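You operate a simulated robot arm through the tools that you are given. There is no shell and no other tool. Be economical: measure what you need, move in short steps, check, and stop when the job is done.

You are at the controls of a simulated robot arm. One attempt, no reset.

## Task
Put two of the markers from the platform of the right scale on the top of the left filler tray. Press the left tare button three times. Put the tomato pack on the far end of the white table away on the top of the order bench. Fetch the can from the top of the pallet stack and stand it on the teal pad there. Take the thermometer and leave it on the grey flat pad on the top of the pallet stack. Take the weight from the top of the pallet stack and put it on top of the tape roll. Do these in any order. Set down upright: can.

The check looks at the end state, three seconds after you hand in, the way a careful person would. Anything else that was tipped, shoved, dropped, spilled or broken makes it a failure.

## Robot
A 5-joint arm with a fingered hand on a trunk, on a base that drives. Base frame: it is fixed to the floor where the robot stands at the start and does not move with it; the origin is under the middle of the robot, x ahead of it, y to its left, z up. Units: m, degrees, N and s.
With the tool pointing down near the work surface it reaches from about 0.1 to 0.5 m from the robot's upright axis, wherever it stands. Its first joint turns from -115.0 to 115.0 degrees. Places, roughly: can (11x7x20 cm) [0.2, -4.5, 1.2]; flat pad [0, -4.5, 1]; left tare button [0.4, -2.1, 1.1]; marker [0.5, -0.25, 0.75]; pad (24x18x3 cm) [0.1, -4.1, 1.1]; tape roll (11x11x5 cm) [0.6, -4.5, 1.1]; thermometer [0, -4.75, 1]; tomato pack [0.5, -3, 0.75]; top of the left filler tray [-0.9, -3.8, 0.7]; top of the order bench [7.5, 0.8, 0.8]; weight [0.5, -4.75, 1]. The tool tilts only in the upright plane through the base axis and itself; it spins freely about its own axis. Payload 2.9 kg.
The TCP is the grasp point between the finger pads, 0.022 m short of the fingertips. In the tool frame z runs along the fingers and y along their closing line. Largest opening 0.124 m; the body of the gripper starts 0.06 m behind the TCP. The gripper is a hand of 3 fingers: y runs from the thumb to the fingers, the wrist lies at [0, 0, -0.218] in the tool frame.
Orientation is that of the tool frame in the base frame, as a unit quaternion [w, x, y, z]. With the fingers straight down and closing along the base's y, the tool's x points along the base's -x, its y along +y and its z along -z.

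## Interface
- The arm moves only by the tool jog_arm. Its argument "series" is a list of rows, each a list of 2 entries, a list of its own where there are three numbers: the shift along the tool's x, y, z in m, then the turn, a rotation vector about the tool's x, y, z in degrees. In form: [[[dx, dy, dz], [wx, wy, wz]], ...]. A call has 1 to 8 rows; each row is the pose to reach, as a shift and turn from the pose commanded when the call began, along the tool's axes at that moment. Rows are played at 5 a second. More than 0.05 m and 8.6 degrees between two rows, and nothing of the call is played. A pose out of reach is approached as far as the arm can. The call stops where the force on the tool passes 40 N (or 10 N more than at its start, if that is more) or the arm is blocked; 0.2 s more then pass. In this call time passes only in rows, and 0.2 s behind the last. It gives the time, the measured TCP pose, the force on the tool (base axes), the opening and the grip force at its end, in the units of the frame above (readings bear some noise), with the torque about the TCP (base axes, N m) and any sound that the robot's microphone picked up.
- Cameras (640 x 400 px; columns grow to the right, rows downward): "scene" is now at [0.0005, 0.1192, 1.6697]; the picture's right is [-0.40, -0.92, 0.00], its down [-0.79, 0.35, -0.50] and it looks along [0.46, -0.20, -0.86] (base axes); focal length 274 px, centre (320, 200). "wrist" rides on the gripper at [0.064, -0.037, -0.075] in the tool frame; the picture's right is [0.50, 0.87, 0.00], its down [-0.62, 0.36, -0.70] and it looks along [-0.61, 0.35, 0.71] (tool axes); focal length 230 px, centre (320, 200). There is no depth. A picture from a camera that has moved, and an enlarged one, comes with that camera's place and axes in the base frame and with its lens.
- grab_frame(camera): a new picture of that camera. It takes no simulated time.
- move_column(by): slides the trunk up (or, below 0, down) by that many m; the arm and the scene camera ride with it, the base frame stays. It gives what a move gives, with no picture.
- roll_base(legs): drives the robot by 1 to 6 legs, each [ahead, left, turn to the left] in m, m and degrees, along the robot's own axes; the way and the turn of a leg run together, so that a leg with both is an arc; at most 1.5 m and 180 degrees a leg. The arm and the cameras ride along, it lands a little off, and it stops where it bumps. It gives what a move gives.
- set_fingers(finger1, finger2, thumb_bend): sets how far each is bent, from 0 (flat) to 1 (curled in); at 0.3 the hand is open as for a grip, at 0.7 the pads meet at the TCP. One left out holds its place. A second passes; each finger stops where it meets its share of the squeeze, and holds until it gets a number again. It is the only way to open and close the hand. It gives what a move gives, with no picture; readings hold the bend of each and the force on the fingers (four entries, about 0 where the hand has none), thumb and palm.
- head_to(pan, tilt): turns the head with the scene camera to pan (to the left, within 155 degrees either way) and tilt (down, from -29 to 69), counted from straight ahead of the robot. It gives what a move gives.
- enlarge(camera, box): a new picture of the part [left, top, right, bottom] of that camera's present view, enlarged. It takes no simulated time.
- sign_off(): hands the job in; it is judged then, once.

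Work in short steps. Places have to be worked out from the pictures, the camera data and where the tool is seen: move nearer, look again, correct. Check each grasp and each placing, and mend what went wrong. You have 196 turns and 174 pictures in all, those below and enlarged ones among them. Open the gripper and draw the arm clear of the work before you hand the job in, unless the task says otherwise; then end with one line.

The tools are called as name(argument=value, ...) on one line, values as JSON. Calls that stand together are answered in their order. jog_arm: Moves the arm, as the interface text tells. Its arguments: {"type":"object","properties":{"series":{"type":"array","items":{"type":"array"}}},"required":["series"]} The other tools are called the same way: move_column (by) slides the trunk up or down; set_fingers (finger1, finger2, thumb_bend) moves the fingers one by one; roll_base (legs) drives the base; head_to (pan, tilt) turns the head that bears the scene camera; grab_frame (camera) takes a picture; enlarge (camera, box) takes an enlarged picture of a part of a camera's view; sign_off () hands the job in.

At the start:

```text
clock: 0.0
ee_pos: [0.265, -0.0308, 0.9475]
tcp_rot: [-0.001, 0.0, 1.0, 0.0]
contact_force: [-0.9, -0.1, 0.0]
moment: [-0.01, -0.03, -0.01]
gripper_width: 0.124
gripper_force: 0.1
shape: jaw
bend: [0.3, 0.3, 0.3]
finger forces: [0.0, 0.1, 0.0, 0.1, 0.0, 0.0]
trunk travel left (down, up): [-0.785, 0.205]
robot x, y, heading: [0.0009, -0.0012, 0.3]
head pan, tilt: [-23.6, 59.7]
```

scene: 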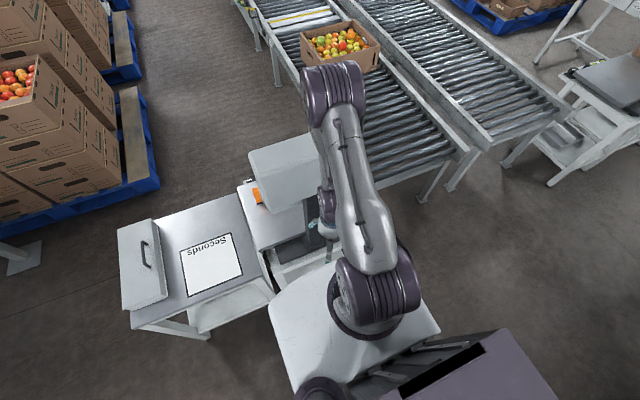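
wrist: 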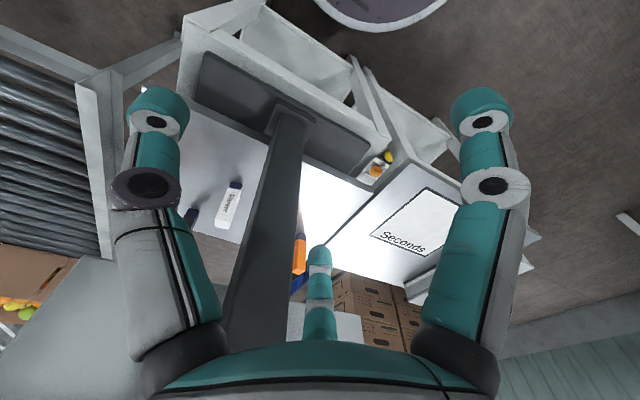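

I start by looking around: the rough places lie to the robot's right (−y), so I pan the head there.

head_to(pan=-30, tilt=35)

grab_frame(camera="scene")

head_to(pan=-90, tilt=25)

grab_frame(camera="scene")

head_to(pan=0, tilt=15)

grab_frame(camera="scene")

head_to(pan=-145, tilt=25)

grab_frame(camera="scene")

```text
clock: 0.9
ee_pos: [0.2645, -0.032, 0.9477]
tcp_rot: [-0.001, 0.0, 1.0, -0.001]
contact_force: [0.0, 0.3, 0.5]
moment: [-0.02, 0.0, -0.01]
gripper_width: 0.1242
gripper_force: 0.1
shape: jaw
bend: [0.3, 0.3, 0.3]
finger forces: [0.0, 0.1, 0.0, 0.0, 0.1, 0.0]
trunk travel left (down, up): [-0.785, 0.205]
robot x, y, heading: [0.001, 0.0013, 0.1]
head pan, tilt: [-30.0, 35.0]
```

```text
171 pictures are left
camera scene: at [0.0154, 0.1021, 1.7035], right [-0.5, -0.87, 0.0], down [-0.5, 0.29, -0.82], along [0.71, -0.41, -0.57], focal length 274 px, centre (320, 200)
```

scene: 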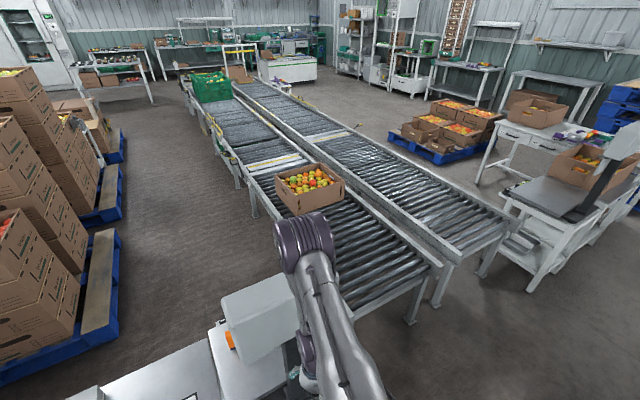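

```text
clock: 2.2
ee_pos: [0.2644, -0.0314, 0.9474]
tcp_rot: [-0.001, 0.0, 1.0, -0.001]
contact_force: [1.3, -0.2, -0.4]
moment: [0.02, -0.01, -0.01]
gripper_width: 0.1239
gripper_force: 0.1
shape: jaw
bend: [0.3, 0.3, 0.3]
finger forces: [0.0, 0.0, 0.0, 0.0, 0.0, 0.0]
trunk travel left (down, up): [-0.785, 0.205]
robot x, y, heading: [-0.0021, 0.0025, -0.0]
head pan, tilt: [-90.0, 25.0]
```

```text
170 pictures are left
camera scene: at [-0.0607, 0.0539, 1.7193], right [-1.0, 0.0, 0.0], down [0.0, 0.42, -0.91], along [0.0, -0.91, -0.42], focal length 274 px, centre (320, 200)
```

scene: 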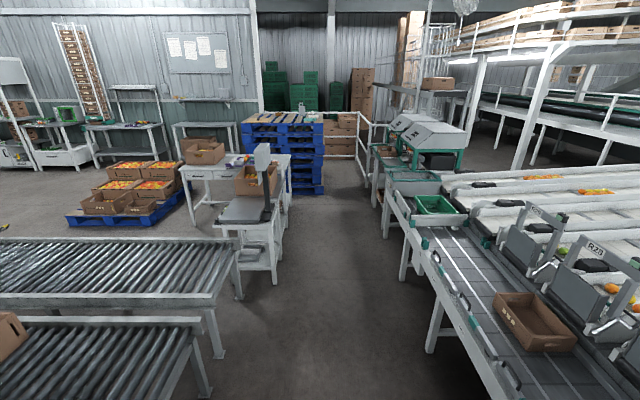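

```text
clock: 3.8
ee_pos: [0.2648, -0.0307, 0.9477]
tcp_rot: [-0.001, 0.0, 1.0, 0.0]
contact_force: [0.5, 0.5, 0.0]
moment: [0.01, 0.0, -0.02]
gripper_width: 0.1238
gripper_force: 0.1
shape: jaw
bend: [0.3, 0.3, 0.3]
finger forces: [0.1, 0.0, 0.0, 0.0, 0.0, 0.1]
trunk travel left (down, up): [-0.785, 0.205]
robot x, y, heading: [0.0001, -0.0034, 0.0]
head pan, tilt: [0.0, 15.0]
```

```text
169 pictures are left
camera scene: at [0.0326, 0.146, 1.7356], right [0.0, -1.0, 0.0], down [-0.26, 0.0, -0.97], along [0.97, 0.0, -0.26], focal length 274 px, centre (320, 200)
```

scene: 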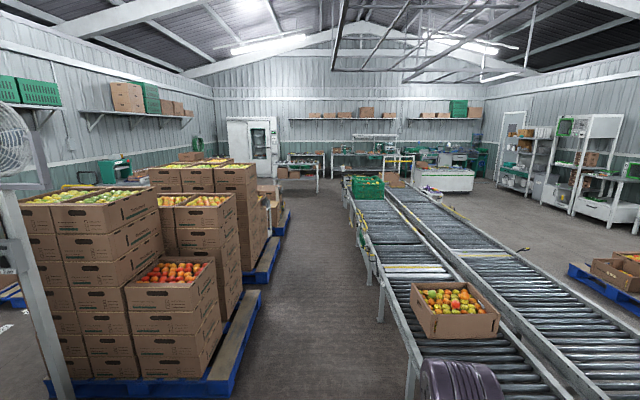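

```text
clock: 6.1
ee_pos: [0.2644, -0.0304, 0.9479]
tcp_rot: [0.0, 0.0, 1.0, 0.0]
contact_force: [-0.4, 0.5, -0.5]
moment: [-0.03, 0.02, 0.0]
gripper_width: 0.1238
gripper_force: 0.1
shape: jaw
bend: [0.3, 0.3, 0.3]
finger forces: [0.1, 0.0, 0.0, 0.1, 0.0, 0.0]
trunk travel left (down, up): [-0.785, 0.205]
robot x, y, heading: [-0.0018, 0.0003, -0.2]
head pan, tilt: [-145.0, 25.0]
```

```text
168 pictures are left
camera scene: at [-0.1363, 0.0931, 1.7194], right [-0.57, 0.82, 0.0], down [0.35, 0.24, -0.91], along [-0.74, -0.52, -0.42], focal length 274 px, centre (320, 200)
```

scene: 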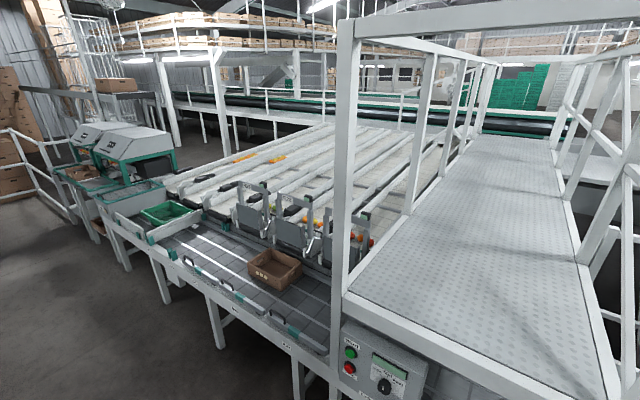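

The scale's column appears to be right in front of the gripper. I slide the arm to the left, clear of it, and look down at the right scale.

jog_arm(series=[[[0, 0.05, 0], [0, 0, 0]], [[0, 0.1, 0], [0, 0, 0]], [[0, 0.15, 0], [0, 0, 0]], [[0.03, 0.2, 0], [0, 0, 0]], [[0.06, 0.24, 0], [0, 0, 0]], [[0.1, 0.27, 0], [0, 0, 0]], [[0.14, 0.29, 0], [0, 0, 0]]])

head_to(pan=-15, tilt=55)

grab_frame(camera="scene")

grab_frame(camera="wrist")

```text
refused: row 4 steps farther than a row can; nothing moved
```

```text
clock: 8.2
ee_pos: [0.2662, -0.0302, 0.9487]
tcp_rot: [-0.001, -0.001, 1.0, 0.0]
contact_force: [0.0, 0.2, 0.0]
moment: [0.01, 0.0, 0.01]
gripper_width: 0.124
gripper_force: 0.0
shape: jaw
bend: [0.3, 0.3, 0.3]
finger forces: [0.1, 0.0, 0.1, 0.0, 0.0, 0.0]
trunk travel left (down, up): [-0.785, 0.205]
robot x, y, heading: [-0.0017, 0.0034, 0.1]
head pan, tilt: [-15.0, 55.0]
```

```text
167 pictures are left
camera scene: at [0.0088, 0.1273, 1.6753], right [-0.26, -0.97, 0.0], down [-0.79, 0.21, -0.57], along [0.55, -0.15, -0.82], focal length 274 px, centre (320, 200)
```

scene: 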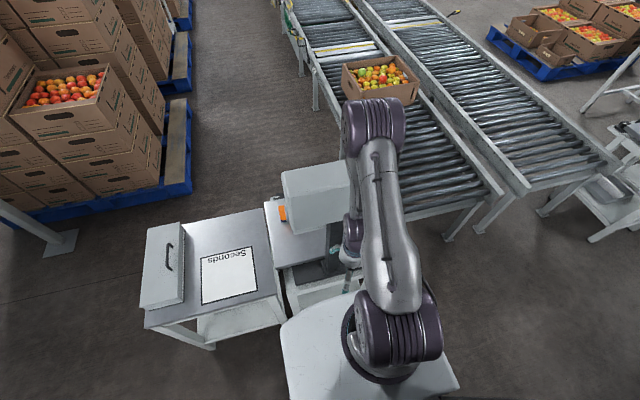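

```text
166 pictures are left
camera wrist: at [0.2011, -0.0693, 1.0242], right [-0.5, 0.87, 0.0], down [0.62, 0.36, 0.7], along [0.61, 0.35, -0.71], focal length 230 px, centre (320, 200)
```

wrist: 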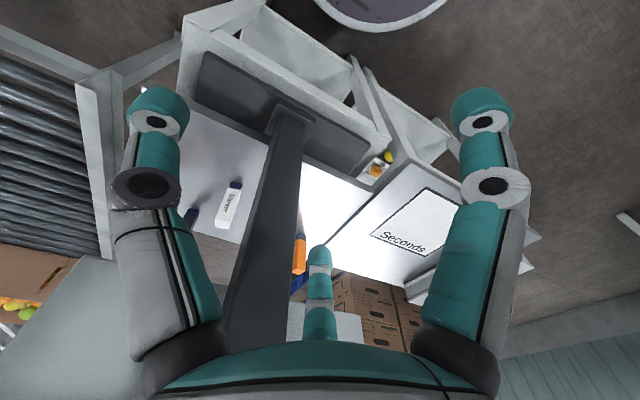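

The base looks small (~0.25 m radius) and drives sideways; reaching the markers from the far (+x) side of the scale avoids the column. I check the left side for the way round the "Seconds" table.

head_to(pan=60, tilt=50)

grab_frame(camera="scene")

head_to(pan=120, tilt=50)

grab_frame(camera="scene")

```text
clock: 9.7
ee_pos: [0.2655, -0.0303, 0.9486]
tcp_rot: [-0.001, 0.0, 1.0, 0.0]
contact_force: [-0.1, 0.2, -0.2]
moment: [0.02, 0.01, -0.02]
gripper_width: 0.124
gripper_force: 0.0
shape: jaw
bend: [0.3, 0.3, 0.3]
finger forces: [0.0, 0.0, 0.1, 0.0, 0.1, 0.0]
trunk travel left (down, up): [-0.785, 0.205]
robot x, y, heading: [0.0007, -0.0004, -0.1]
head pan, tilt: [60.0, 50.0]
```

```text
165 pictures are left
camera scene: at [-0.0223, 0.2127, 1.6818], right [0.87, -0.5, 0.0], down [-0.38, -0.66, -0.64], along [0.32, 0.56, -0.77], focal length 274 px, centre (320, 200)
```

scene: 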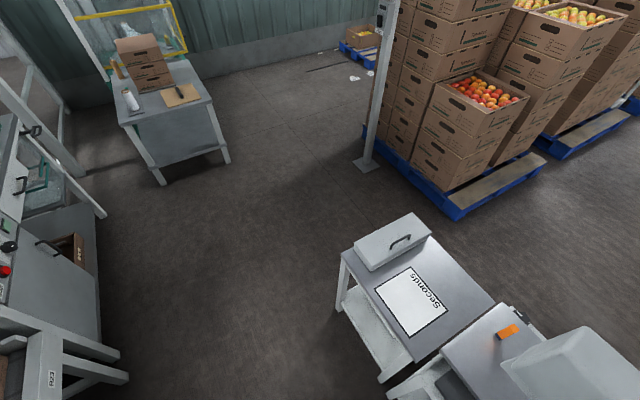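

```text
clock: 11.0
ee_pos: [0.2657, -0.0312, 0.9472]
tcp_rot: [-0.001, 0.0, 1.0, 0.0]
contact_force: [-0.8, -0.4, -0.4]
moment: [0.0, -0.02, -0.01]
gripper_width: 0.1239
gripper_force: 0.0
shape: jaw
bend: [0.3, 0.3, 0.3]
finger forces: [0.1, 0.1, 0.0, 0.1, 0.0, 0.0]
trunk travel left (down, up): [-0.785, 0.205]
robot x, y, heading: [0.0001, 0.001, 0.0]
head pan, tilt: [120.0, 50.0]
```

```text
164 pictures are left
camera scene: at [-0.0993, 0.2128, 1.6818], right [0.87, 0.5, 0.0], down [0.38, -0.66, -0.64], along [-0.32, 0.56, -0.77], focal length 274 px, centre (320, 200)
```

scene: 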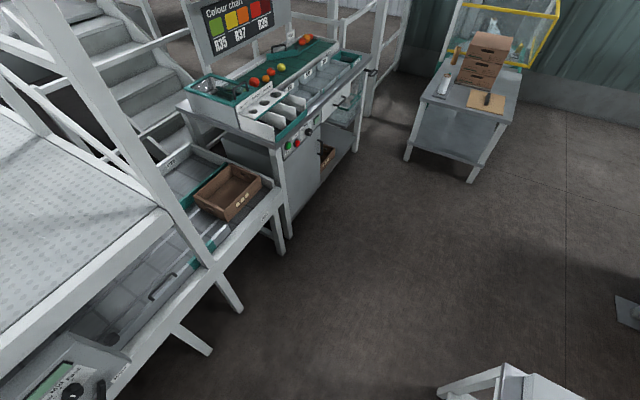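

Floor is clear on that side. I back a little, slide left past the table, and turn to face −x, stepping in legs.

roll_base(legs=[[-0.08, 0, 0], [0, 1.15, 0], [0, 0, 180]])

move_column(by=0.15)

head_to(pan=140, tilt=50)

grab_frame(camera="scene")

```text
clock: 24.9
ee_pos: [-0.3438, 1.192, 0.9473]
tcp_rot: [0.0, 1.0, 0.0, 0.001]
contact_force: [0.0, 0.3, -0.8]
moment: [0.01, -0.01, 0.03]
gripper_width: 0.1241
gripper_force: 0.0
shape: jaw
bend: [0.3, 0.3, 0.3]
finger forces: [0.0, 0.0, 0.1, 0.0, 0.1, 0.0]
trunk travel left (down, up): [-0.785, 0.205]
robot x, y, heading: [-0.0829, 1.1601, -180.3]
head pan, tilt: [120.0, 50.0]
```

```text
clock: 26.7
ee_pos: [-0.345, 1.19, 1.0983]
tcp_rot: [0.0, 1.0, 0.0, 0.001]
contact_force: [-0.2, 0.1, 0.0]
moment: [-0.01, -0.02, 0.02]
gripper_width: 0.1241
gripper_force: 0.1
shape: jaw
bend: [0.3, 0.3, 0.3]
finger forces: [0.1, 0.0, 0.0, 0.0, 0.0, 0.0]
trunk travel left (down, up): [-0.935, 0.055]
robot x, y, heading: [-0.0776, 1.1604, -180.0]
head pan, tilt: [120.0, 50.0]
```

```text
clock: 27.5
ee_pos: [-0.3454, 1.1912, 1.0982]
tcp_rot: [0.0, 1.0, -0.001, 0.001]
contact_force: [0.0, 0.1, -0.1]
moment: [-0.02, 0.0, -0.01]
gripper_width: 0.1241
gripper_force: 0.1
shape: jaw
bend: [0.3, 0.3, 0.3]
finger forces: [0.1, 0.1, 0.0, 0.0, 0.1, 0.0]
trunk travel left (down, up): [-0.935, 0.055]
robot x, y, heading: [-0.0774, 1.1603, -179.9]
head pan, tilt: [140.0, 50.0]
```

```text
163 pictures are left
camera scene: at [0.0386, 0.9671, 1.8318], right [-0.64, -0.77, 0.0], down [-0.59, 0.49, -0.64], along [0.49, -0.41, -0.77], focal length 274 px, centre (320, 200)
```

scene: 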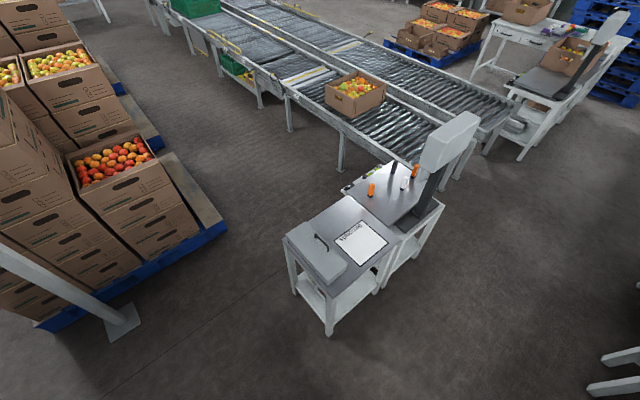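

Markers stand on the platform, some upright. I enlarge that part.

enlarge(camera="scene", box=[320, 110, 480, 250])

roll_base(legs=[[-1.13, 0, 0], [0, 0.6, 0]])

head_to(pan=20, tilt=50)

grab_frame(camera="scene")

```text
2.86 times, centred on (400, 180) of scene
camera zoom: at [0.0386, 0.9671, 1.8318], right [-0.64, -0.77, 0.0], down [-0.59, 0.49, -0.64], along [0.49, -0.41, -0.77], focal length 783 px, centre (91, 257)
```

zoom: 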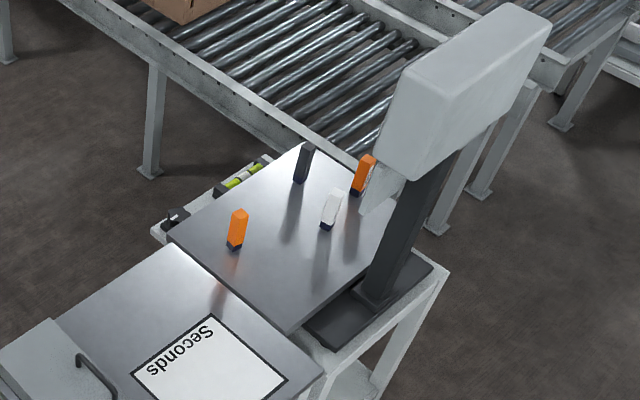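

```text
clock: 36.3
ee_pos: [0.7868, 0.5841, 1.0975]
tcp_rot: [0.0, 1.0, -0.003, 0.001]
contact_force: [-0.4, 1.0, -1.0]
moment: [0.02, -0.01, 0.01]
gripper_width: 0.1239
gripper_force: 0.1
shape: jaw
bend: [0.3, 0.3, 0.3]
finger forces: [0.0, 0.0, 0.0, 0.0, 0.0, 0.1]
trunk travel left (down, up): [-0.935, 0.055]
robot x, y, heading: [1.0492, 0.5515, 179.7]
head pan, tilt: [140.0, 50.0]
```

```text
clock: 38.3
ee_pos: [0.7882, 0.5832, 1.0982]
tcp_rot: [-0.001, 1.0, -0.002, 0.001]
contact_force: [0.5, -0.2, 0.3]
moment: [0.0, -0.01, 0.01]
gripper_width: 0.1239
gripper_force: 0.0
shape: jaw
bend: [0.3, 0.3, 0.3]
finger forces: [0.1, 0.0, 0.1, 0.0, 0.1, 0.1]
trunk travel left (down, up): [-0.935, 0.055]
robot x, y, heading: [1.0523, 0.5481, 179.6]
head pan, tilt: [20.0, 50.0]
```

```text
161 pictures are left
camera scene: at [1.0385, 0.3819, 1.8318], right [-0.34, 0.94, 0.0], down [0.72, 0.26, -0.64], along [-0.6, -0.22, -0.77], focal length 274 px, centre (320, 200)
```

scene: 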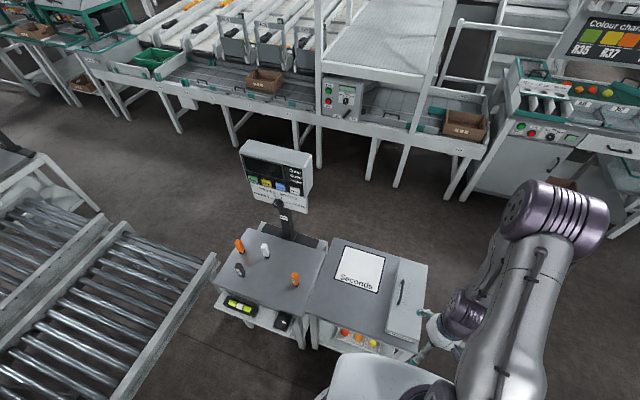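

Four markers stand upright on the platform (z≈0.68). The isolated ones are the near orange ≈(0.63, 0.11) and the dark ≈(0.67, −0.13). I move the base alongside to y≈0.02 and look from the wrist.

roll_base(legs=[[0, 0.56, 0]])

head_to(pan=-3, tilt=58)

grab_frame(camera="scene")

grab_frame(camera="wrist")

```text
clock: 41.5
ee_pos: [0.7848, 0.0386, 1.098]
tcp_rot: [0.001, 1.0, -0.002, 0.001]
contact_force: [-0.8, -0.7, 0.1]
moment: [0.06, 0.01, 0.02]
gripper_width: 0.1238
gripper_force: 0.0
shape: jaw
bend: [0.3, 0.3, 0.3]
finger forces: [0.1, 0.0, 0.1, 0.1, 0.0, 0.0]
trunk travel left (down, up): [-0.935, 0.055]
robot x, y, heading: [1.0485, 0.0081, 180.0]
head pan, tilt: [20.0, 50.0]
```

```text
clock: 42.3
ee_pos: [0.7846, 0.0375, 1.0967]
tcp_rot: [0.0, 1.0, -0.003, 0.001]
contact_force: [0.3, -0.5, -0.7]
moment: [-0.03, -0.02, 0.03]
gripper_width: 0.1236
gripper_force: 0.1
shape: jaw
bend: [0.3, 0.3, 0.3]
finger forces: [0.1, 0.0, 0.0, 0.0, 0.0, 0.0]
trunk travel left (down, up): [-0.935, 0.055]
robot x, y, heading: [1.0509, 0.007, 179.8]
head pan, tilt: [-3.0, 58.0]
```

```text
160 pictures are left
camera scene: at [1.0397, -0.1339, 1.8217], right [0.06, 1.0, 0.0], down [0.85, -0.05, -0.53], along [-0.53, 0.03, -0.85], focal length 274 px, centre (320, 200)
```

scene: 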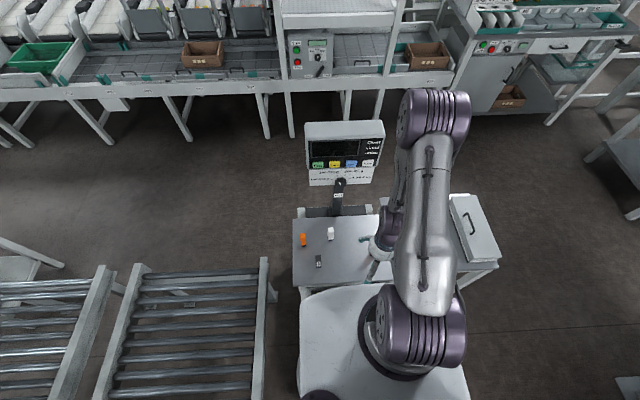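

```text
159 pictures are left
camera wrist: at [0.8492, 0.0736, 1.1742], right [0.5, -0.87, 0.0], down [-0.62, -0.35, 0.7], along [-0.61, -0.35, -0.71], focal length 230 px, centre (320, 200)
```

wrist: 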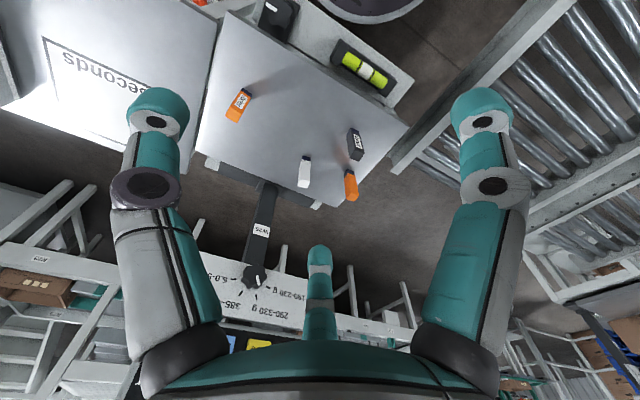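

Dark marker ≈(0.662, −0.125), z 0.68–0.79. I lower the trunk and move over it.

move_column(by=-0.2)

jog_arm(series=[[[-0.03, 0.04, 0], [0, 0, 0]], [[-0.06, 0.08, 0], [0, 0, 0]], [[-0.09, 0.12, 0], [0, 0, 0]], [[-0.12, 0.158, 0], [0, 0, 0]]])

grab_frame(camera="wrist")

grab_frame(camera="scene")

```text
clock: 44.5
ee_pos: [0.7842, 0.0377, 0.8971]
tcp_rot: [-0.001, 1.0, -0.003, 0.001]
contact_force: [-0.6, 0.1, -0.2]
moment: [0.02, 0.02, 0.03]
gripper_width: 0.1241
gripper_force: 0.0
shape: jaw
bend: [0.3, 0.3, 0.3]
finger forces: [0.0, 0.0, 0.0, 0.0, 0.0, 0.0]
trunk travel left (down, up): [-0.735, 0.255]
robot x, y, heading: [1.0499, 0.0033, 179.6]
head pan, tilt: [-3.0, 58.0]
```

```text
clock: 45.5
ee_pos: [0.6634, -0.1187, 0.8971]
tcp_rot: [-0.001, 1.0, -0.002, 0.001]
contact_force: [-0.6, 0.0, -0.2]
moment: [-0.01, -0.02, 0.0]
gripper_width: 0.1242
gripper_force: 0.1
shape: jaw
bend: [0.3, 0.3, 0.3]
finger forces: [0.0, 0.0, 0.1, 0.1, 0.0, 0.1]
trunk travel left (down, up): [-0.735, 0.255]
robot x, y, heading: [1.0508, 0.0058, 179.7]
head pan, tilt: [-3.0, 58.0]
```

```text
158 pictures are left
camera wrist: at [0.727, -0.0827, 0.9736], right [0.5, -0.87, 0.0], down [-0.62, -0.35, 0.7], along [-0.61, -0.35, -0.71], focal length 230 px, centre (320, 200)
```

wrist: 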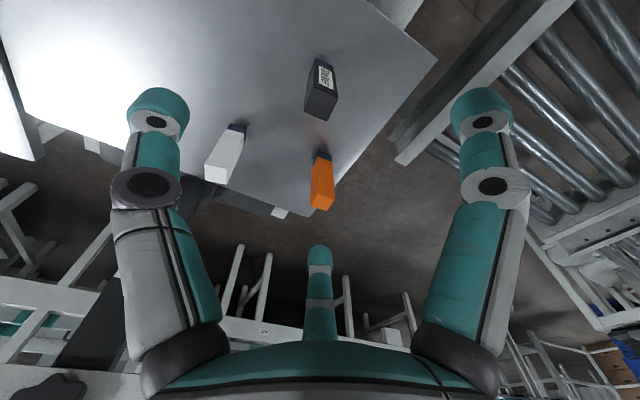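

```text
157 pictures are left
camera scene: at [1.039, -0.1349, 1.6215], right [0.06, 1.0, 0.0], down [0.85, -0.05, -0.53], along [-0.53, 0.03, -0.85], focal length 274 px, centre (320, 200)
```

scene: 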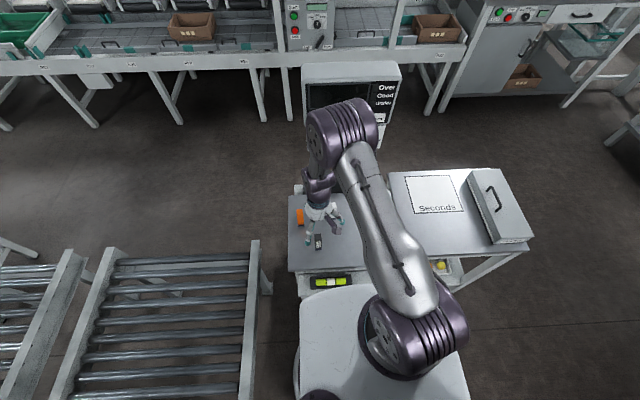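

Marker is centred under the hand, and the elbow keeps ~0.1 m from the indicator (front at x≈0.40). I lower with the trunk to z≈0.74 and grip.

move_column(by=-0.155)

set_fingers(finger1=0.7, finger2=0.7, thumb_bend=0.7)

grab_frame(camera="wrist")

```text
clock: 47.3
ee_pos: [0.6638, -0.1161, 0.7422]
tcp_rot: [0.0, 1.0, -0.003, 0.001]
contact_force: [1.2, 0.4, -0.5]
moment: [-0.02, 0.02, -0.02]
gripper_width: 0.124
gripper_force: 0.3
shape: jaw
bend: [0.3, 0.3, 0.3]
finger forces: [0.0, 0.0, 0.0, 0.0, 0.0, 0.0]
trunk travel left (down, up): [-0.58, 0.41]
robot x, y, heading: [1.0528, 0.0059, 179.7]
head pan, tilt: [-3.0, 58.0]
```

```text
clock: 48.3
ee_pos: [0.6632, -0.1165, 0.7421]
tcp_rot: [0.0, 1.0, -0.003, 0.001]
contact_force: [0.1, -0.6, -0.2]
moment: [-0.02, 0.03, -0.03]
gripper_width: 0.0123
gripper_force: 7.3
shape: fingers
bend: [0.62, 0.62, 0.66]
finger forces: [4.4, 4.9, 0.0, 0.1, 4.5, 0.0]
trunk travel left (down, up): [-0.58, 0.41]
robot x, y, heading: [1.0487, 0.0091, 179.8]
head pan, tilt: [-3.0, 58.0]
```

```text
156 pictures are left
camera wrist: at [0.7276, -0.0815, 0.8186], right [0.5, -0.87, 0.0], down [-0.62, -0.35, 0.7], along [-0.61, -0.35, -0.71], focal length 230 px, centre (320, 200)
```

wrist: 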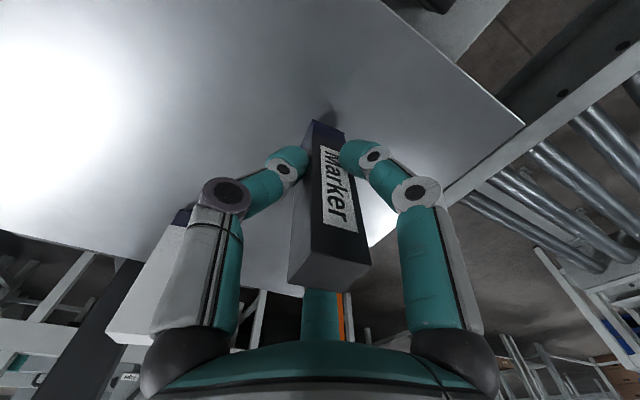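

Gripped (marker 12 mm thick, 7 N). I lift with the trunk, draw the arm in, and drive back round the table and down the aisle.

move_column(by=0.35)

jog_arm(series=[[[0.03, -0.04, 0], [0, 0, 0]], [[0.06, -0.08, 0], [0, 0, 0]], [[0.09, -0.12, 0], [0, 0, 0]], [[0.12, -0.155, 0], [0, 0, 0]]])

roll_base(legs=[[0, -1.14, 0], [1.2, 0, 0], [0, 1.5, 0], [0, 1.2, 0]])

head_to(pan=45, tilt=30)

grab_frame(camera="scene")

grab_frame(camera="wrist")

```text
clock: 51.7
ee_pos: [0.6639, -0.1177, 1.092]
tcp_rot: [0.0, 1.0, -0.003, 0.0]
contact_force: [-0.3, 0.4, -1.1]
moment: [0.02, 0.0, -0.03]
gripper_width: 0.0124
gripper_force: 6.8
shape: fingers
bend: [0.62, 0.62, 0.66]
finger forces: [4.3, 4.9, 0.0, 0.0, 4.6, 0.1]
trunk travel left (down, up): [-0.93, 0.06]
robot x, y, heading: [1.0473, 0.0024, 179.5]
head pan, tilt: [-3.0, 58.0]
```

```text
clock: 52.7
ee_pos: [0.7853, 0.0414, 1.0928]
tcp_rot: [0.001, 1.0, -0.002, 0.002]
contact_force: [0.5, -0.8, 0.0]
moment: [-0.02, -0.03, 0.04]
gripper_width: 0.0118
gripper_force: 7.0
shape: fingers
bend: [0.62, 0.62, 0.67]
finger forces: [4.4, 5.1, 0.0, 0.0, 4.1, 0.0]
trunk travel left (down, up): [-0.93, 0.06]
robot x, y, heading: [1.0495, 0.0068, 179.8]
head pan, tilt: [-3.0, 58.0]
```

```text
clock: 77.3
ee_pos: [-0.4941, -1.5151, 1.0919]
tcp_rot: [0.0, 1.0, -0.014, 0.0]
contact_force: [-0.7, -0.5, -0.5]
moment: [0.0, 0.0, 0.03]
gripper_width: 0.0115
gripper_force: 6.7
shape: fingers
bend: [0.62, 0.62, 0.67]
finger forces: [4.4, 5.1, 0.0, 0.0, 4.1, 0.0]
trunk travel left (down, up): [-0.93, 0.06]
robot x, y, heading: [-0.2246, -1.5543, 178.3]
head pan, tilt: [-3.0, 58.0]
```

```text
clock: 78.4
ee_pos: [-0.4942, -1.5155, 1.0911]
tcp_rot: [0.0, 1.0, -0.015, 0.001]
contact_force: [0.3, 0.3, -0.8]
moment: [0.0, 0.02, 0.05]
gripper_width: 0.0116
gripper_force: 6.6
shape: fingers
bend: [0.62, 0.62, 0.67]
finger forces: [4.4, 5.1, 0.1, 0.1, 4.0, 0.0]
trunk travel left (down, up): [-0.93, 0.06]
robot x, y, heading: [-0.2259, -1.5532, 178.6]
head pan, tilt: [45.0, 30.0]
```

```text
155 pictures are left
camera scene: at [-0.2395, -1.7623, 1.8563], right [-0.69, 0.73, 0.0], down [0.36, 0.34, -0.87], along [-0.63, -0.59, -0.5], focal length 274 px, centre (320, 200)
```

scene: 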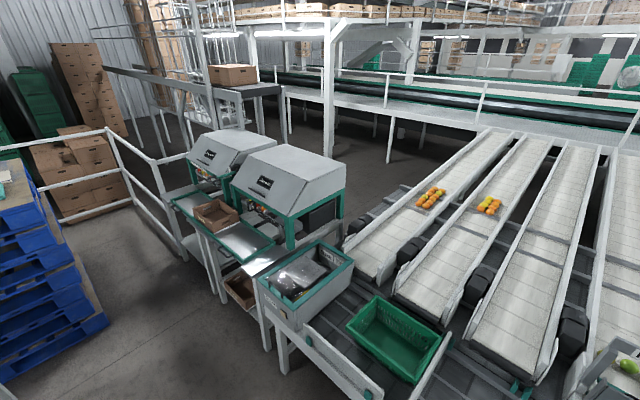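

```text
154 pictures are left
camera wrist: at [-0.4285, -1.4814, 1.168], right [0.48, -0.88, 0.0], down [-0.63, -0.34, 0.7], along [-0.62, -0.33, -0.71], focal length 230 px, centre (320, 200)
```

wrist: 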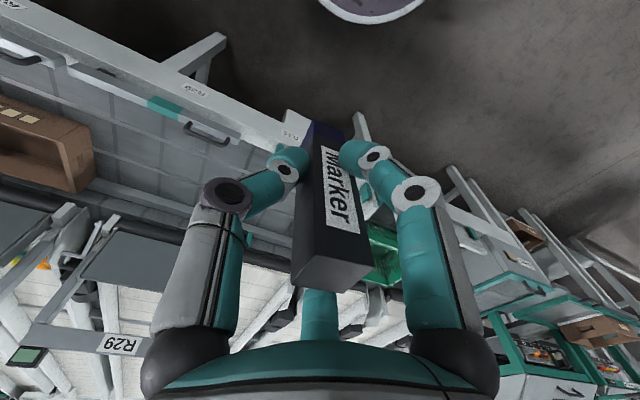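

The far steel tray under the left filler is ≈(−0.95, −3.85). I drive 1.7 m further down the aisle and look again.

roll_base(legs=[[0, 1.5, 1.5], [0, 0.35, 0]])

head_to(pan=15, tilt=50)

grab_frame(camera="scene")

head_to(pan=110, tilt=40)

grab_frame(camera="scene")

```text
clock: 87.6
ee_pos: [-0.5393, -3.337, 1.0924]
tcp_rot: [0.0, 1.0, -0.012, 0.001]
contact_force: [0.4, 0.6, -1.6]
moment: [0.05, 0.02, 0.0]
gripper_width: 0.0115
gripper_force: 6.9
shape: fingers
bend: [0.62, 0.62, 0.67]
finger forces: [4.3, 5.0, 0.0, 0.0, 4.0, 0.1]
trunk travel left (down, up): [-0.93, 0.06]
robot x, y, heading: [-0.2718, -3.3755, 178.7]
head pan, tilt: [45.0, 30.0]
```

```text
clock: 88.5
ee_pos: [-0.5399, -3.3382, 1.0928]
tcp_rot: [0.0, 1.0, -0.012, 0.001]
contact_force: [1.1, -0.1, -0.6]
moment: [-0.01, 0.0, -0.02]
gripper_width: 0.0118
gripper_force: 7.0
shape: fingers
bend: [0.62, 0.62, 0.67]
finger forces: [4.3, 5.0, 0.0, 0.0, 4.0, 0.0]
trunk travel left (down, up): [-0.93, 0.06]
robot x, y, heading: [-0.2725, -3.3756, 178.8]
head pan, tilt: [15.0, 50.0]
```

```text
153 pictures are left
camera scene: at [-0.2931, -3.5389, 1.8269], right [-0.24, 0.97, 0.0], down [0.74, 0.18, -0.64], along [-0.62, -0.15, -0.77], focal length 274 px, centre (320, 200)
```

scene: 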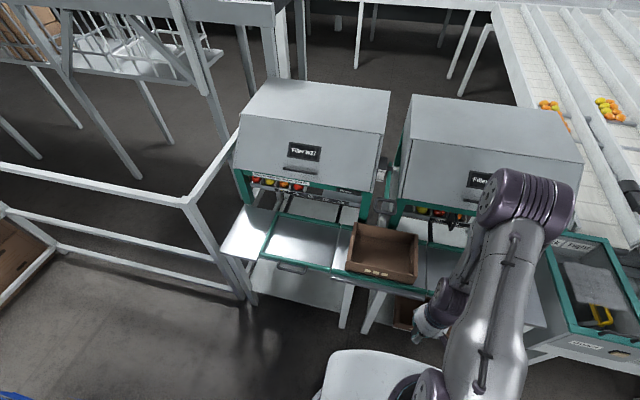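

```text
clock: 90.2
ee_pos: [-0.5386, -3.3372, 1.0919]
tcp_rot: [0.0, 1.0, -0.011, 0.001]
contact_force: [0.6, -0.4, -0.3]
moment: [0.01, 0.0, 0.01]
gripper_width: 0.0116
gripper_force: 6.8
shape: fingers
bend: [0.62, 0.62, 0.67]
finger forces: [4.4, 5.0, 0.0, 0.0, 4.0, 0.0]
trunk travel left (down, up): [-0.93, 0.06]
robot x, y, heading: [-0.2738, -3.3744, 178.8]
head pan, tilt: [110.0, 40.0]
```

```text
152 pictures are left
camera scene: at [-0.1911, -3.6015, 1.841], right [-0.95, -0.32, 0.0], down [-0.21, 0.61, -0.77], along [0.25, -0.73, -0.64], focal length 274 px, centre (320, 200)
```

scene: 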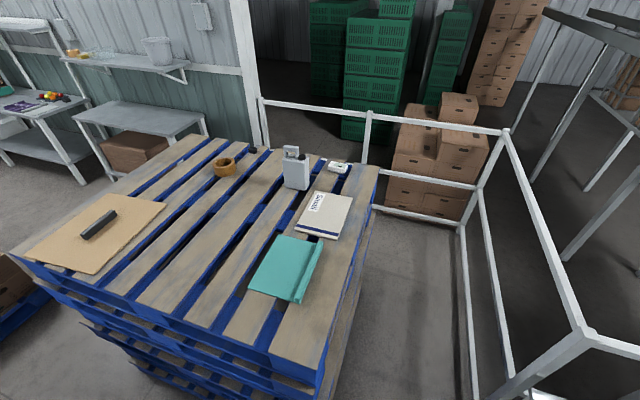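

Now I see everything: steel left-filler tray centred ≈(−0.93, −3.77), and the pallet stack with its items. I move the base to ≈(−0.42, −3.72) and look with the wrist camera.

roll_base(legs=[[0, 0.34, 0], [0.14, 0, 1.2]])

head_to(pan=5, tilt=50)

grab_frame(camera="scene")

grab_frame(camera="wrist")

```text
clock: 92.1
ee_pos: [-0.5456, -3.6033, 1.0922]
tcp_rot: [-0.002, 1.0, -0.003, 0.0]
contact_force: [0.4, -0.9, -0.5]
moment: [0.04, 0.0, 0.0]
gripper_width: 0.0115
gripper_force: 6.8
shape: fingers
bend: [0.62, 0.62, 0.67]
finger forces: [4.4, 5.0, 0.1, 0.0, 4.0, 0.0]
trunk travel left (down, up): [-0.93, 0.06]
robot x, y, heading: [-0.2817, -3.6371, 179.5]
head pan, tilt: [110.0, 40.0]
stopped in leg 1: the robot was blocked; the commanded pose is now the measured one
```

```text
clock: 93.9
ee_pos: [-0.5491, -3.5997, 1.0914]
tcp_rot: [-0.001, 1.0, -0.002, 0.002]
contact_force: [0.1, -0.1, -0.4]
moment: [-0.02, -0.02, 0.0]
gripper_width: 0.0115
gripper_force: 7.0
shape: fingers
bend: [0.62, 0.62, 0.67]
finger forces: [4.4, 5.0, 0.0, 0.0, 4.1, 0.1]
trunk travel left (down, up): [-0.93, 0.06]
robot x, y, heading: [-0.2884, -3.6334, 179.6]
head pan, tilt: [5.0, 50.0]
```

```text
151 pictures are left
camera scene: at [-0.3013, -3.7837, 1.8268], right [-0.08, 1.0, 0.0], down [0.76, 0.06, -0.64], along [-0.64, -0.05, -0.77], focal length 274 px, centre (320, 200)
```

scene: 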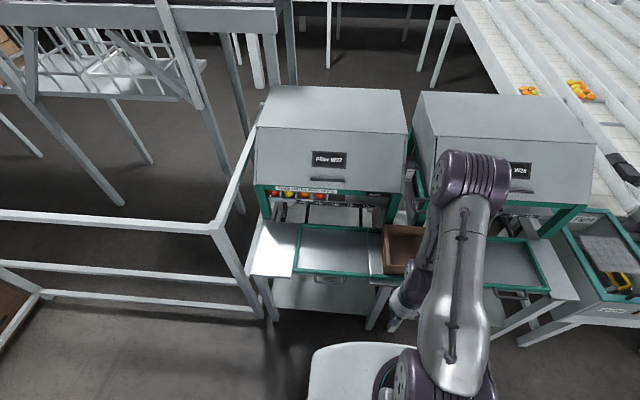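

```text
150 pictures are left
camera wrist: at [-0.484, -3.5642, 1.168], right [0.49, -0.87, 0.0], down [-0.62, -0.35, 0.7], along [-0.61, -0.35, -0.71], focal length 230 px, centre (320, 200)
```

wrist: 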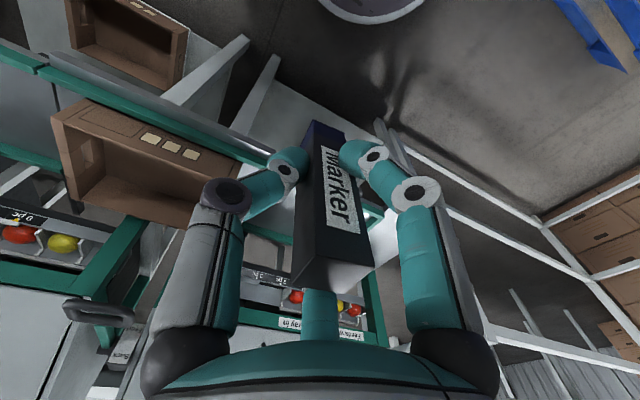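

The base touched the pallet corner and stopped. I go forward first, away from it, then left in small amounts.

roll_base(legs=[[0.13, -0.01, 0], [0, 0.08, 0]])

head_to(pan=100, tilt=45)

grab_frame(camera="scene")

grab_frame(camera="wrist")

```text
clock: 95.9
ee_pos: [-0.6773, -3.6646, 1.0928]
tcp_rot: [0.001, 1.0, -0.004, 0.001]
contact_force: [-0.2, -0.9, -0.4]
moment: [-0.01, -0.02, -0.03]
gripper_width: 0.0115
gripper_force: 6.3
shape: fingers
bend: [0.62, 0.62, 0.67]
finger forces: [4.3, 5.0, 0.1, 0.0, 4.0, 0.1]
trunk travel left (down, up): [-0.93, 0.06]
robot x, y, heading: [-0.4115, -3.7012, 179.6]
head pan, tilt: [5.0, 50.0]
```

```text
clock: 97.6
ee_pos: [-0.6778, -3.6666, 1.0927]
tcp_rot: [0.0, 1.0, -0.003, 0.0]
contact_force: [-0.4, -0.6, -0.5]
moment: [0.0, -0.01, -0.01]
gripper_width: 0.0114
gripper_force: 6.4
shape: fingers
bend: [0.62, 0.62, 0.67]
finger forces: [4.4, 5.0, 0.1, 0.0, 4.0, 0.0]
trunk travel left (down, up): [-0.93, 0.06]
robot x, y, heading: [-0.4123, -3.7048, 179.4]
head pan, tilt: [100.0, 45.0]
```

```text
149 pictures are left
camera scene: at [-0.3416, -3.9254, 1.8337], right [-0.99, -0.17, 0.0], down [-0.12, 0.7, -0.71], along [0.12, -0.7, -0.71], focal length 274 px, centre (320, 200)
```

scene: 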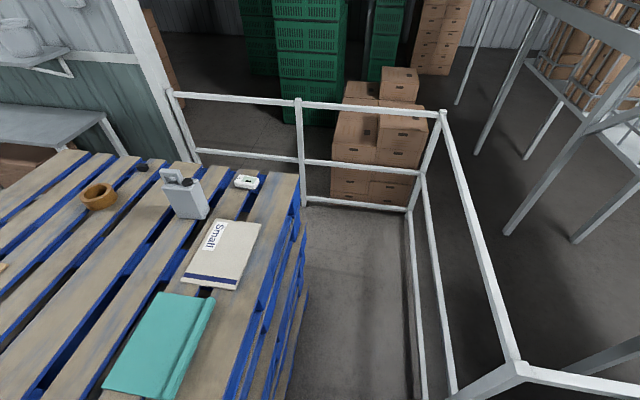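

```text
148 pictures are left
camera wrist: at [-0.6148, -3.632, 1.168], right [0.49, -0.87, 0.0], down [-0.62, -0.35, 0.7], along [-0.61, -0.35, -0.71], focal length 230 px, centre (320, 200)
```

wrist: 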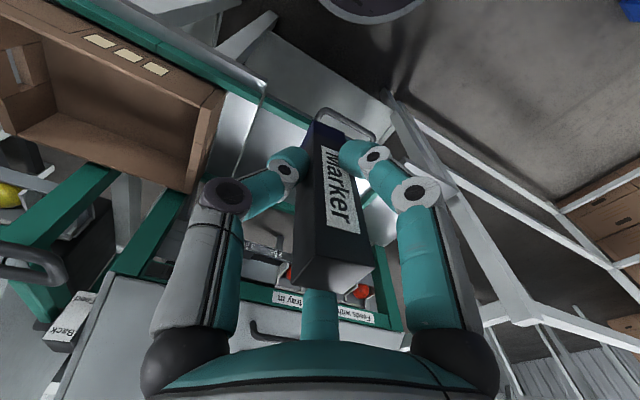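

Free of the stack. I move the hand over the left tray (target ≈(−0.87, −3.77)) and lower part way.

jog_arm(series=[[[-0.04, 0.02, 0], [0, 0, 0]], [[-0.08, 0.04, 0], [0, 0, 0]], [[-0.12, 0.06, 0], [0, 0, 0]], [[-0.16, 0.08, 0], [0, 0, 0]], [[-0.195, 0.1, 0], [0, 0, 0]]])

move_column(by=-0.2)

head_to(pan=12, tilt=50)

grab_frame(camera="scene")

grab_frame(camera="wrist")

```text
clock: 98.8
ee_pos: [-0.8754, -3.7677, 1.0918]
tcp_rot: [-0.001, 1.0, -0.003, 0.002]
contact_force: [0.1, -0.2, -1.2]
moment: [0.02, 0.0, -0.02]
gripper_width: 0.0109
gripper_force: 6.8
shape: fingers
bend: [0.63, 0.62, 0.67]
finger forces: [4.7, 5.2, 0.0, 0.0, 3.5, 0.1]
trunk travel left (down, up): [-0.93, 0.06]
robot x, y, heading: [-0.412, -3.7019, 179.9]
head pan, tilt: [100.0, 45.0]
```

```text
clock: 101.0
ee_pos: [-0.8746, -3.7665, 0.8908]
tcp_rot: [0.0, 1.0, -0.004, 0.001]
contact_force: [0.1, -1.0, -1.0]
moment: [-0.01, -0.02, -0.02]
gripper_width: 0.0103
gripper_force: 7.3
shape: fingers
bend: [0.63, 0.62, 0.67]
finger forces: [4.6, 5.2, 0.0, 0.0, 3.4, 0.0]
trunk travel left (down, up): [-0.73, 0.26]
robot x, y, heading: [-0.4168, -3.7017, 179.6]
head pan, tilt: [100.0, 45.0]
```

```text
clock: 102.6
ee_pos: [-0.8738, -3.7664, 0.8913]
tcp_rot: [0.0, 1.0, -0.003, 0.001]
contact_force: [-0.9, 0.4, -0.5]
moment: [0.0, 0.02, 0.03]
gripper_width: 0.0105
gripper_force: 6.2
shape: fingers
bend: [0.63, 0.62, 0.67]
finger forces: [4.5, 5.2, 0.1, 0.0, 3.4, 0.1]
trunk travel left (down, up): [-0.73, 0.26]
robot x, y, heading: [-0.4157, -3.6998, 179.8]
head pan, tilt: [12.0, 50.0]
```

```text
147 pictures are left
camera scene: at [-0.4306, -3.8608, 1.6268], right [-0.2, 0.98, 0.0], down [0.75, 0.16, -0.64], along [-0.63, -0.13, -0.77], focal length 274 px, centre (320, 200)
```

scene: 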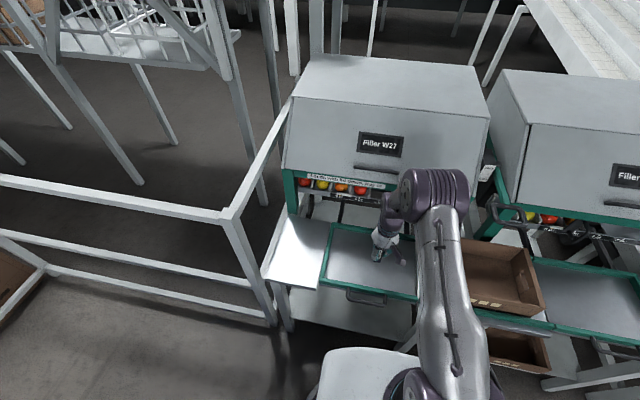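

```text
146 pictures are left
camera wrist: at [-0.8101, -3.7315, 0.9677], right [0.49, -0.87, 0.0], down [-0.62, -0.35, 0.7], along [-0.61, -0.35, -0.71], focal length 230 px, centre (320, 200)
```

wrist: 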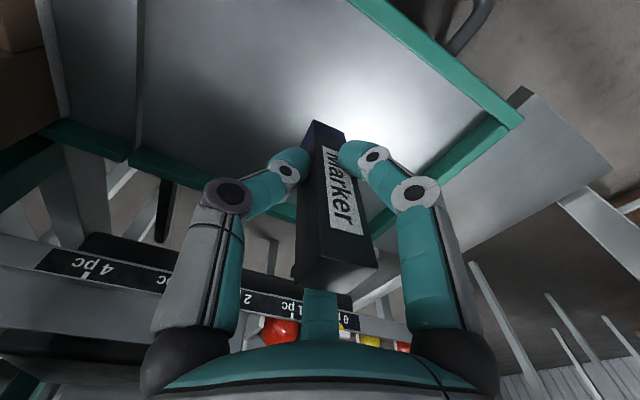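

The hand is over the inner tray. Before lowering I check the elbow's clearance to the filler hood.

enlarge(camera="scene", box=[260, 130, 560, 320])

```text
2.11 times, centred on (410, 225) of scene
camera zoom: at [-0.4306, -3.8608, 1.6268], right [-0.2, 0.98, 0.0], down [0.75, 0.16, -0.64], along [-0.63, -0.13, -0.77], focal length 577 px, centre (130, 147)
```

zoom: 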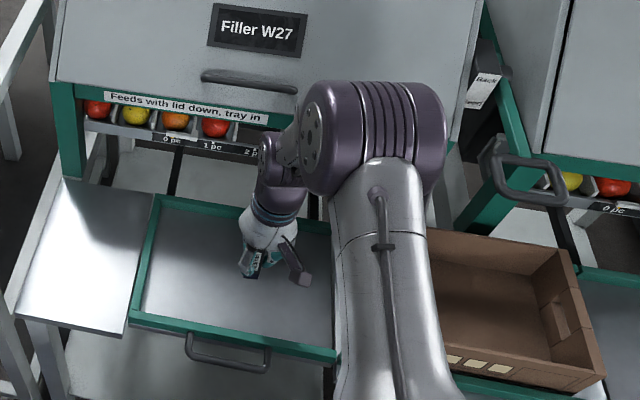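

Elbow front is around x≈−0.92, clear of the hood. I lower in small steps by arm until contact.

move_column(by=-0.1)

grab_frame(camera="wrist")

enlarge(camera="scene", box=[260, 130, 560, 320])

```text
clock: 103.9
ee_pos: [-0.8738, -3.7667, 0.7919]
tcp_rot: [0.0, 1.0, -0.004, 0.0]
contact_force: [-1.1, 1.3, 10.8]
moment: [-0.01, 0.02, -0.02]
gripper_width: 0.0089
gripper_force: 9.9
shape: fingers
bend: [0.63, 0.62, 0.69]
finger forces: [6.7, 7.9, 0.0, 0.0, 3.7, 0.0]
trunk travel left (down, up): [-0.63, 0.36]
robot x, y, heading: [-0.4119, -3.7037, 179.5]
head pan, tilt: [12.0, 50.0]
```

```text
144 pictures are left
camera wrist: at [-0.8099, -3.7312, 0.8683], right [0.49, -0.87, 0.0], down [-0.62, -0.35, 0.7], along [-0.61, -0.35, -0.71], focal length 230 px, centre (320, 200)
```

wrist: 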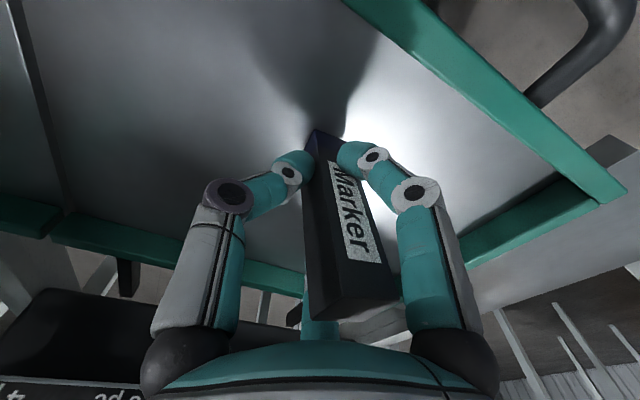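

```text
2.11 times, centred on (410, 225) of scene
camera zoom: at [-0.4296, -3.8603, 1.527], right [-0.2, 0.98, 0.0], down [0.75, 0.15, -0.64], along [-0.63, -0.13, -0.77], focal length 577 px, centre (130, 147)
```

zoom: 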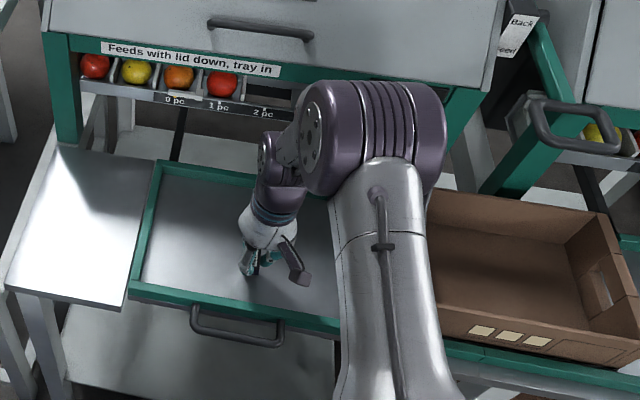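

The marker met the tray (~11 N) and slid/tilted slightly in the grip. I raise 9 mm and look at whether it is plumb.

move_column(by=-0.0)

jog_arm(series=[[[0, 0, -0.009], [0, 0, 0]]])

enlarge(camera="wrist", box=[220, 80, 460, 330])

```text
clock: 104.4
ee_pos: [-0.8739, -3.7652, 0.7923]
tcp_rot: [0.001, 1.0, -0.004, 0.0]
contact_force: [-2.8, 1.7, 12.0]
moment: [-0.04, 0.07, -0.02]
gripper_width: 0.0084
gripper_force: 9.1
shape: fingers
bend: [0.63, 0.62, 0.69]
finger forces: [6.3, 8.1, 0.0, 0.0, 3.8, 0.0]
trunk travel left (down, up): [-0.63, 0.36]
robot x, y, heading: [-0.4146, -3.7008, 179.7]
head pan, tilt: [12.0, 50.0]
```

```text
clock: 104.8
ee_pos: [-0.8739, -3.7659, 0.8007]
tcp_rot: [0.0, 1.0, -0.003, 0.002]
contact_force: [0.1, 0.7, 0.5]
moment: [0.03, 0.06, -0.01]
gripper_width: 0.0092
gripper_force: 6.3
shape: fingers
bend: [0.63, 0.62, 0.68]
finger forces: [5.3, 5.6, 0.0, 0.1, 2.2, 0.0]
trunk travel left (down, up): [-0.63, 0.36]
robot x, y, heading: [-0.4124, -3.7003, 179.9]
head pan, tilt: [12.0, 50.0]
```

```text
1.60 times, centred on (340, 205) of wrist
camera zoom: at [-0.8098, -3.7309, 0.8763], right [0.49, -0.87, 0.0], down [-0.62, -0.35, 0.7], along [-0.61, -0.35, -0.72], focal length 368 px, centre (288, 192)
```

zoom: 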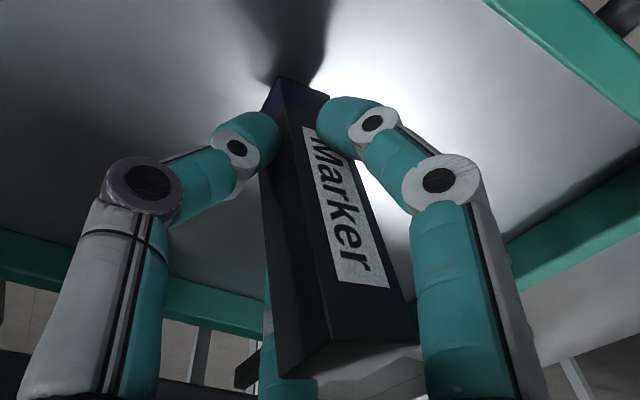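

It leans ~5° toward the fingers. Lying or standing both are fine for a marker; I touch down lightly and open the thumb first, then the fingers a bit.

jog_arm(series=[[[0, 0, 0.002], [0, 0, 0]]])

set_fingers(thumb_bend=0.5)

grab_frame(camera="wrist")

```text
clock: 105.2
ee_pos: [-0.875, -3.7668, 0.7994]
tcp_rot: [0.0, 1.0, -0.004, 0.001]
contact_force: [-0.2, 0.1, -0.7]
moment: [0.01, 0.01, -0.01]
gripper_width: 0.0087
gripper_force: 6.8
shape: fingers
bend: [0.63, 0.62, 0.68]
finger forces: [5.2, 5.5, 0.1, 0.1, 2.2, 0.1]
trunk travel left (down, up): [-0.63, 0.36]
robot x, y, heading: [-0.414, -3.7007, 179.8]
head pan, tilt: [12.0, 50.0]
```

```text
clock: 106.2
ee_pos: [-0.8748, -3.7672, 0.7987]
tcp_rot: [0.0, 1.0, -0.003, 0.001]
contact_force: [0.7, -0.3, -0.4]
moment: [-0.01, -0.01, 0.01]
gripper_width: 0.0333
gripper_force: 6.2
shape: fingers
bend: [0.63, 0.62, 0.5]
finger forces: [5.9, 6.0, 0.0, 0.1, 0.0, 0.1]
trunk travel left (down, up): [-0.63, 0.36]
robot x, y, heading: [-0.412, -3.7006, 179.5]
head pan, tilt: [12.0, 50.0]
```

```text
141 pictures are left
camera wrist: at [-0.8102, -3.7311, 0.8746], right [0.49, -0.87, 0.0], down [-0.62, -0.35, 0.7], along [-0.61, -0.35, -0.71], focal length 230 px, centre (320, 200)
```

wrist: 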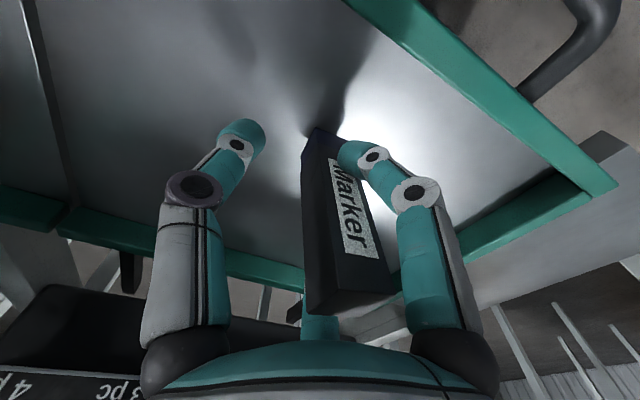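

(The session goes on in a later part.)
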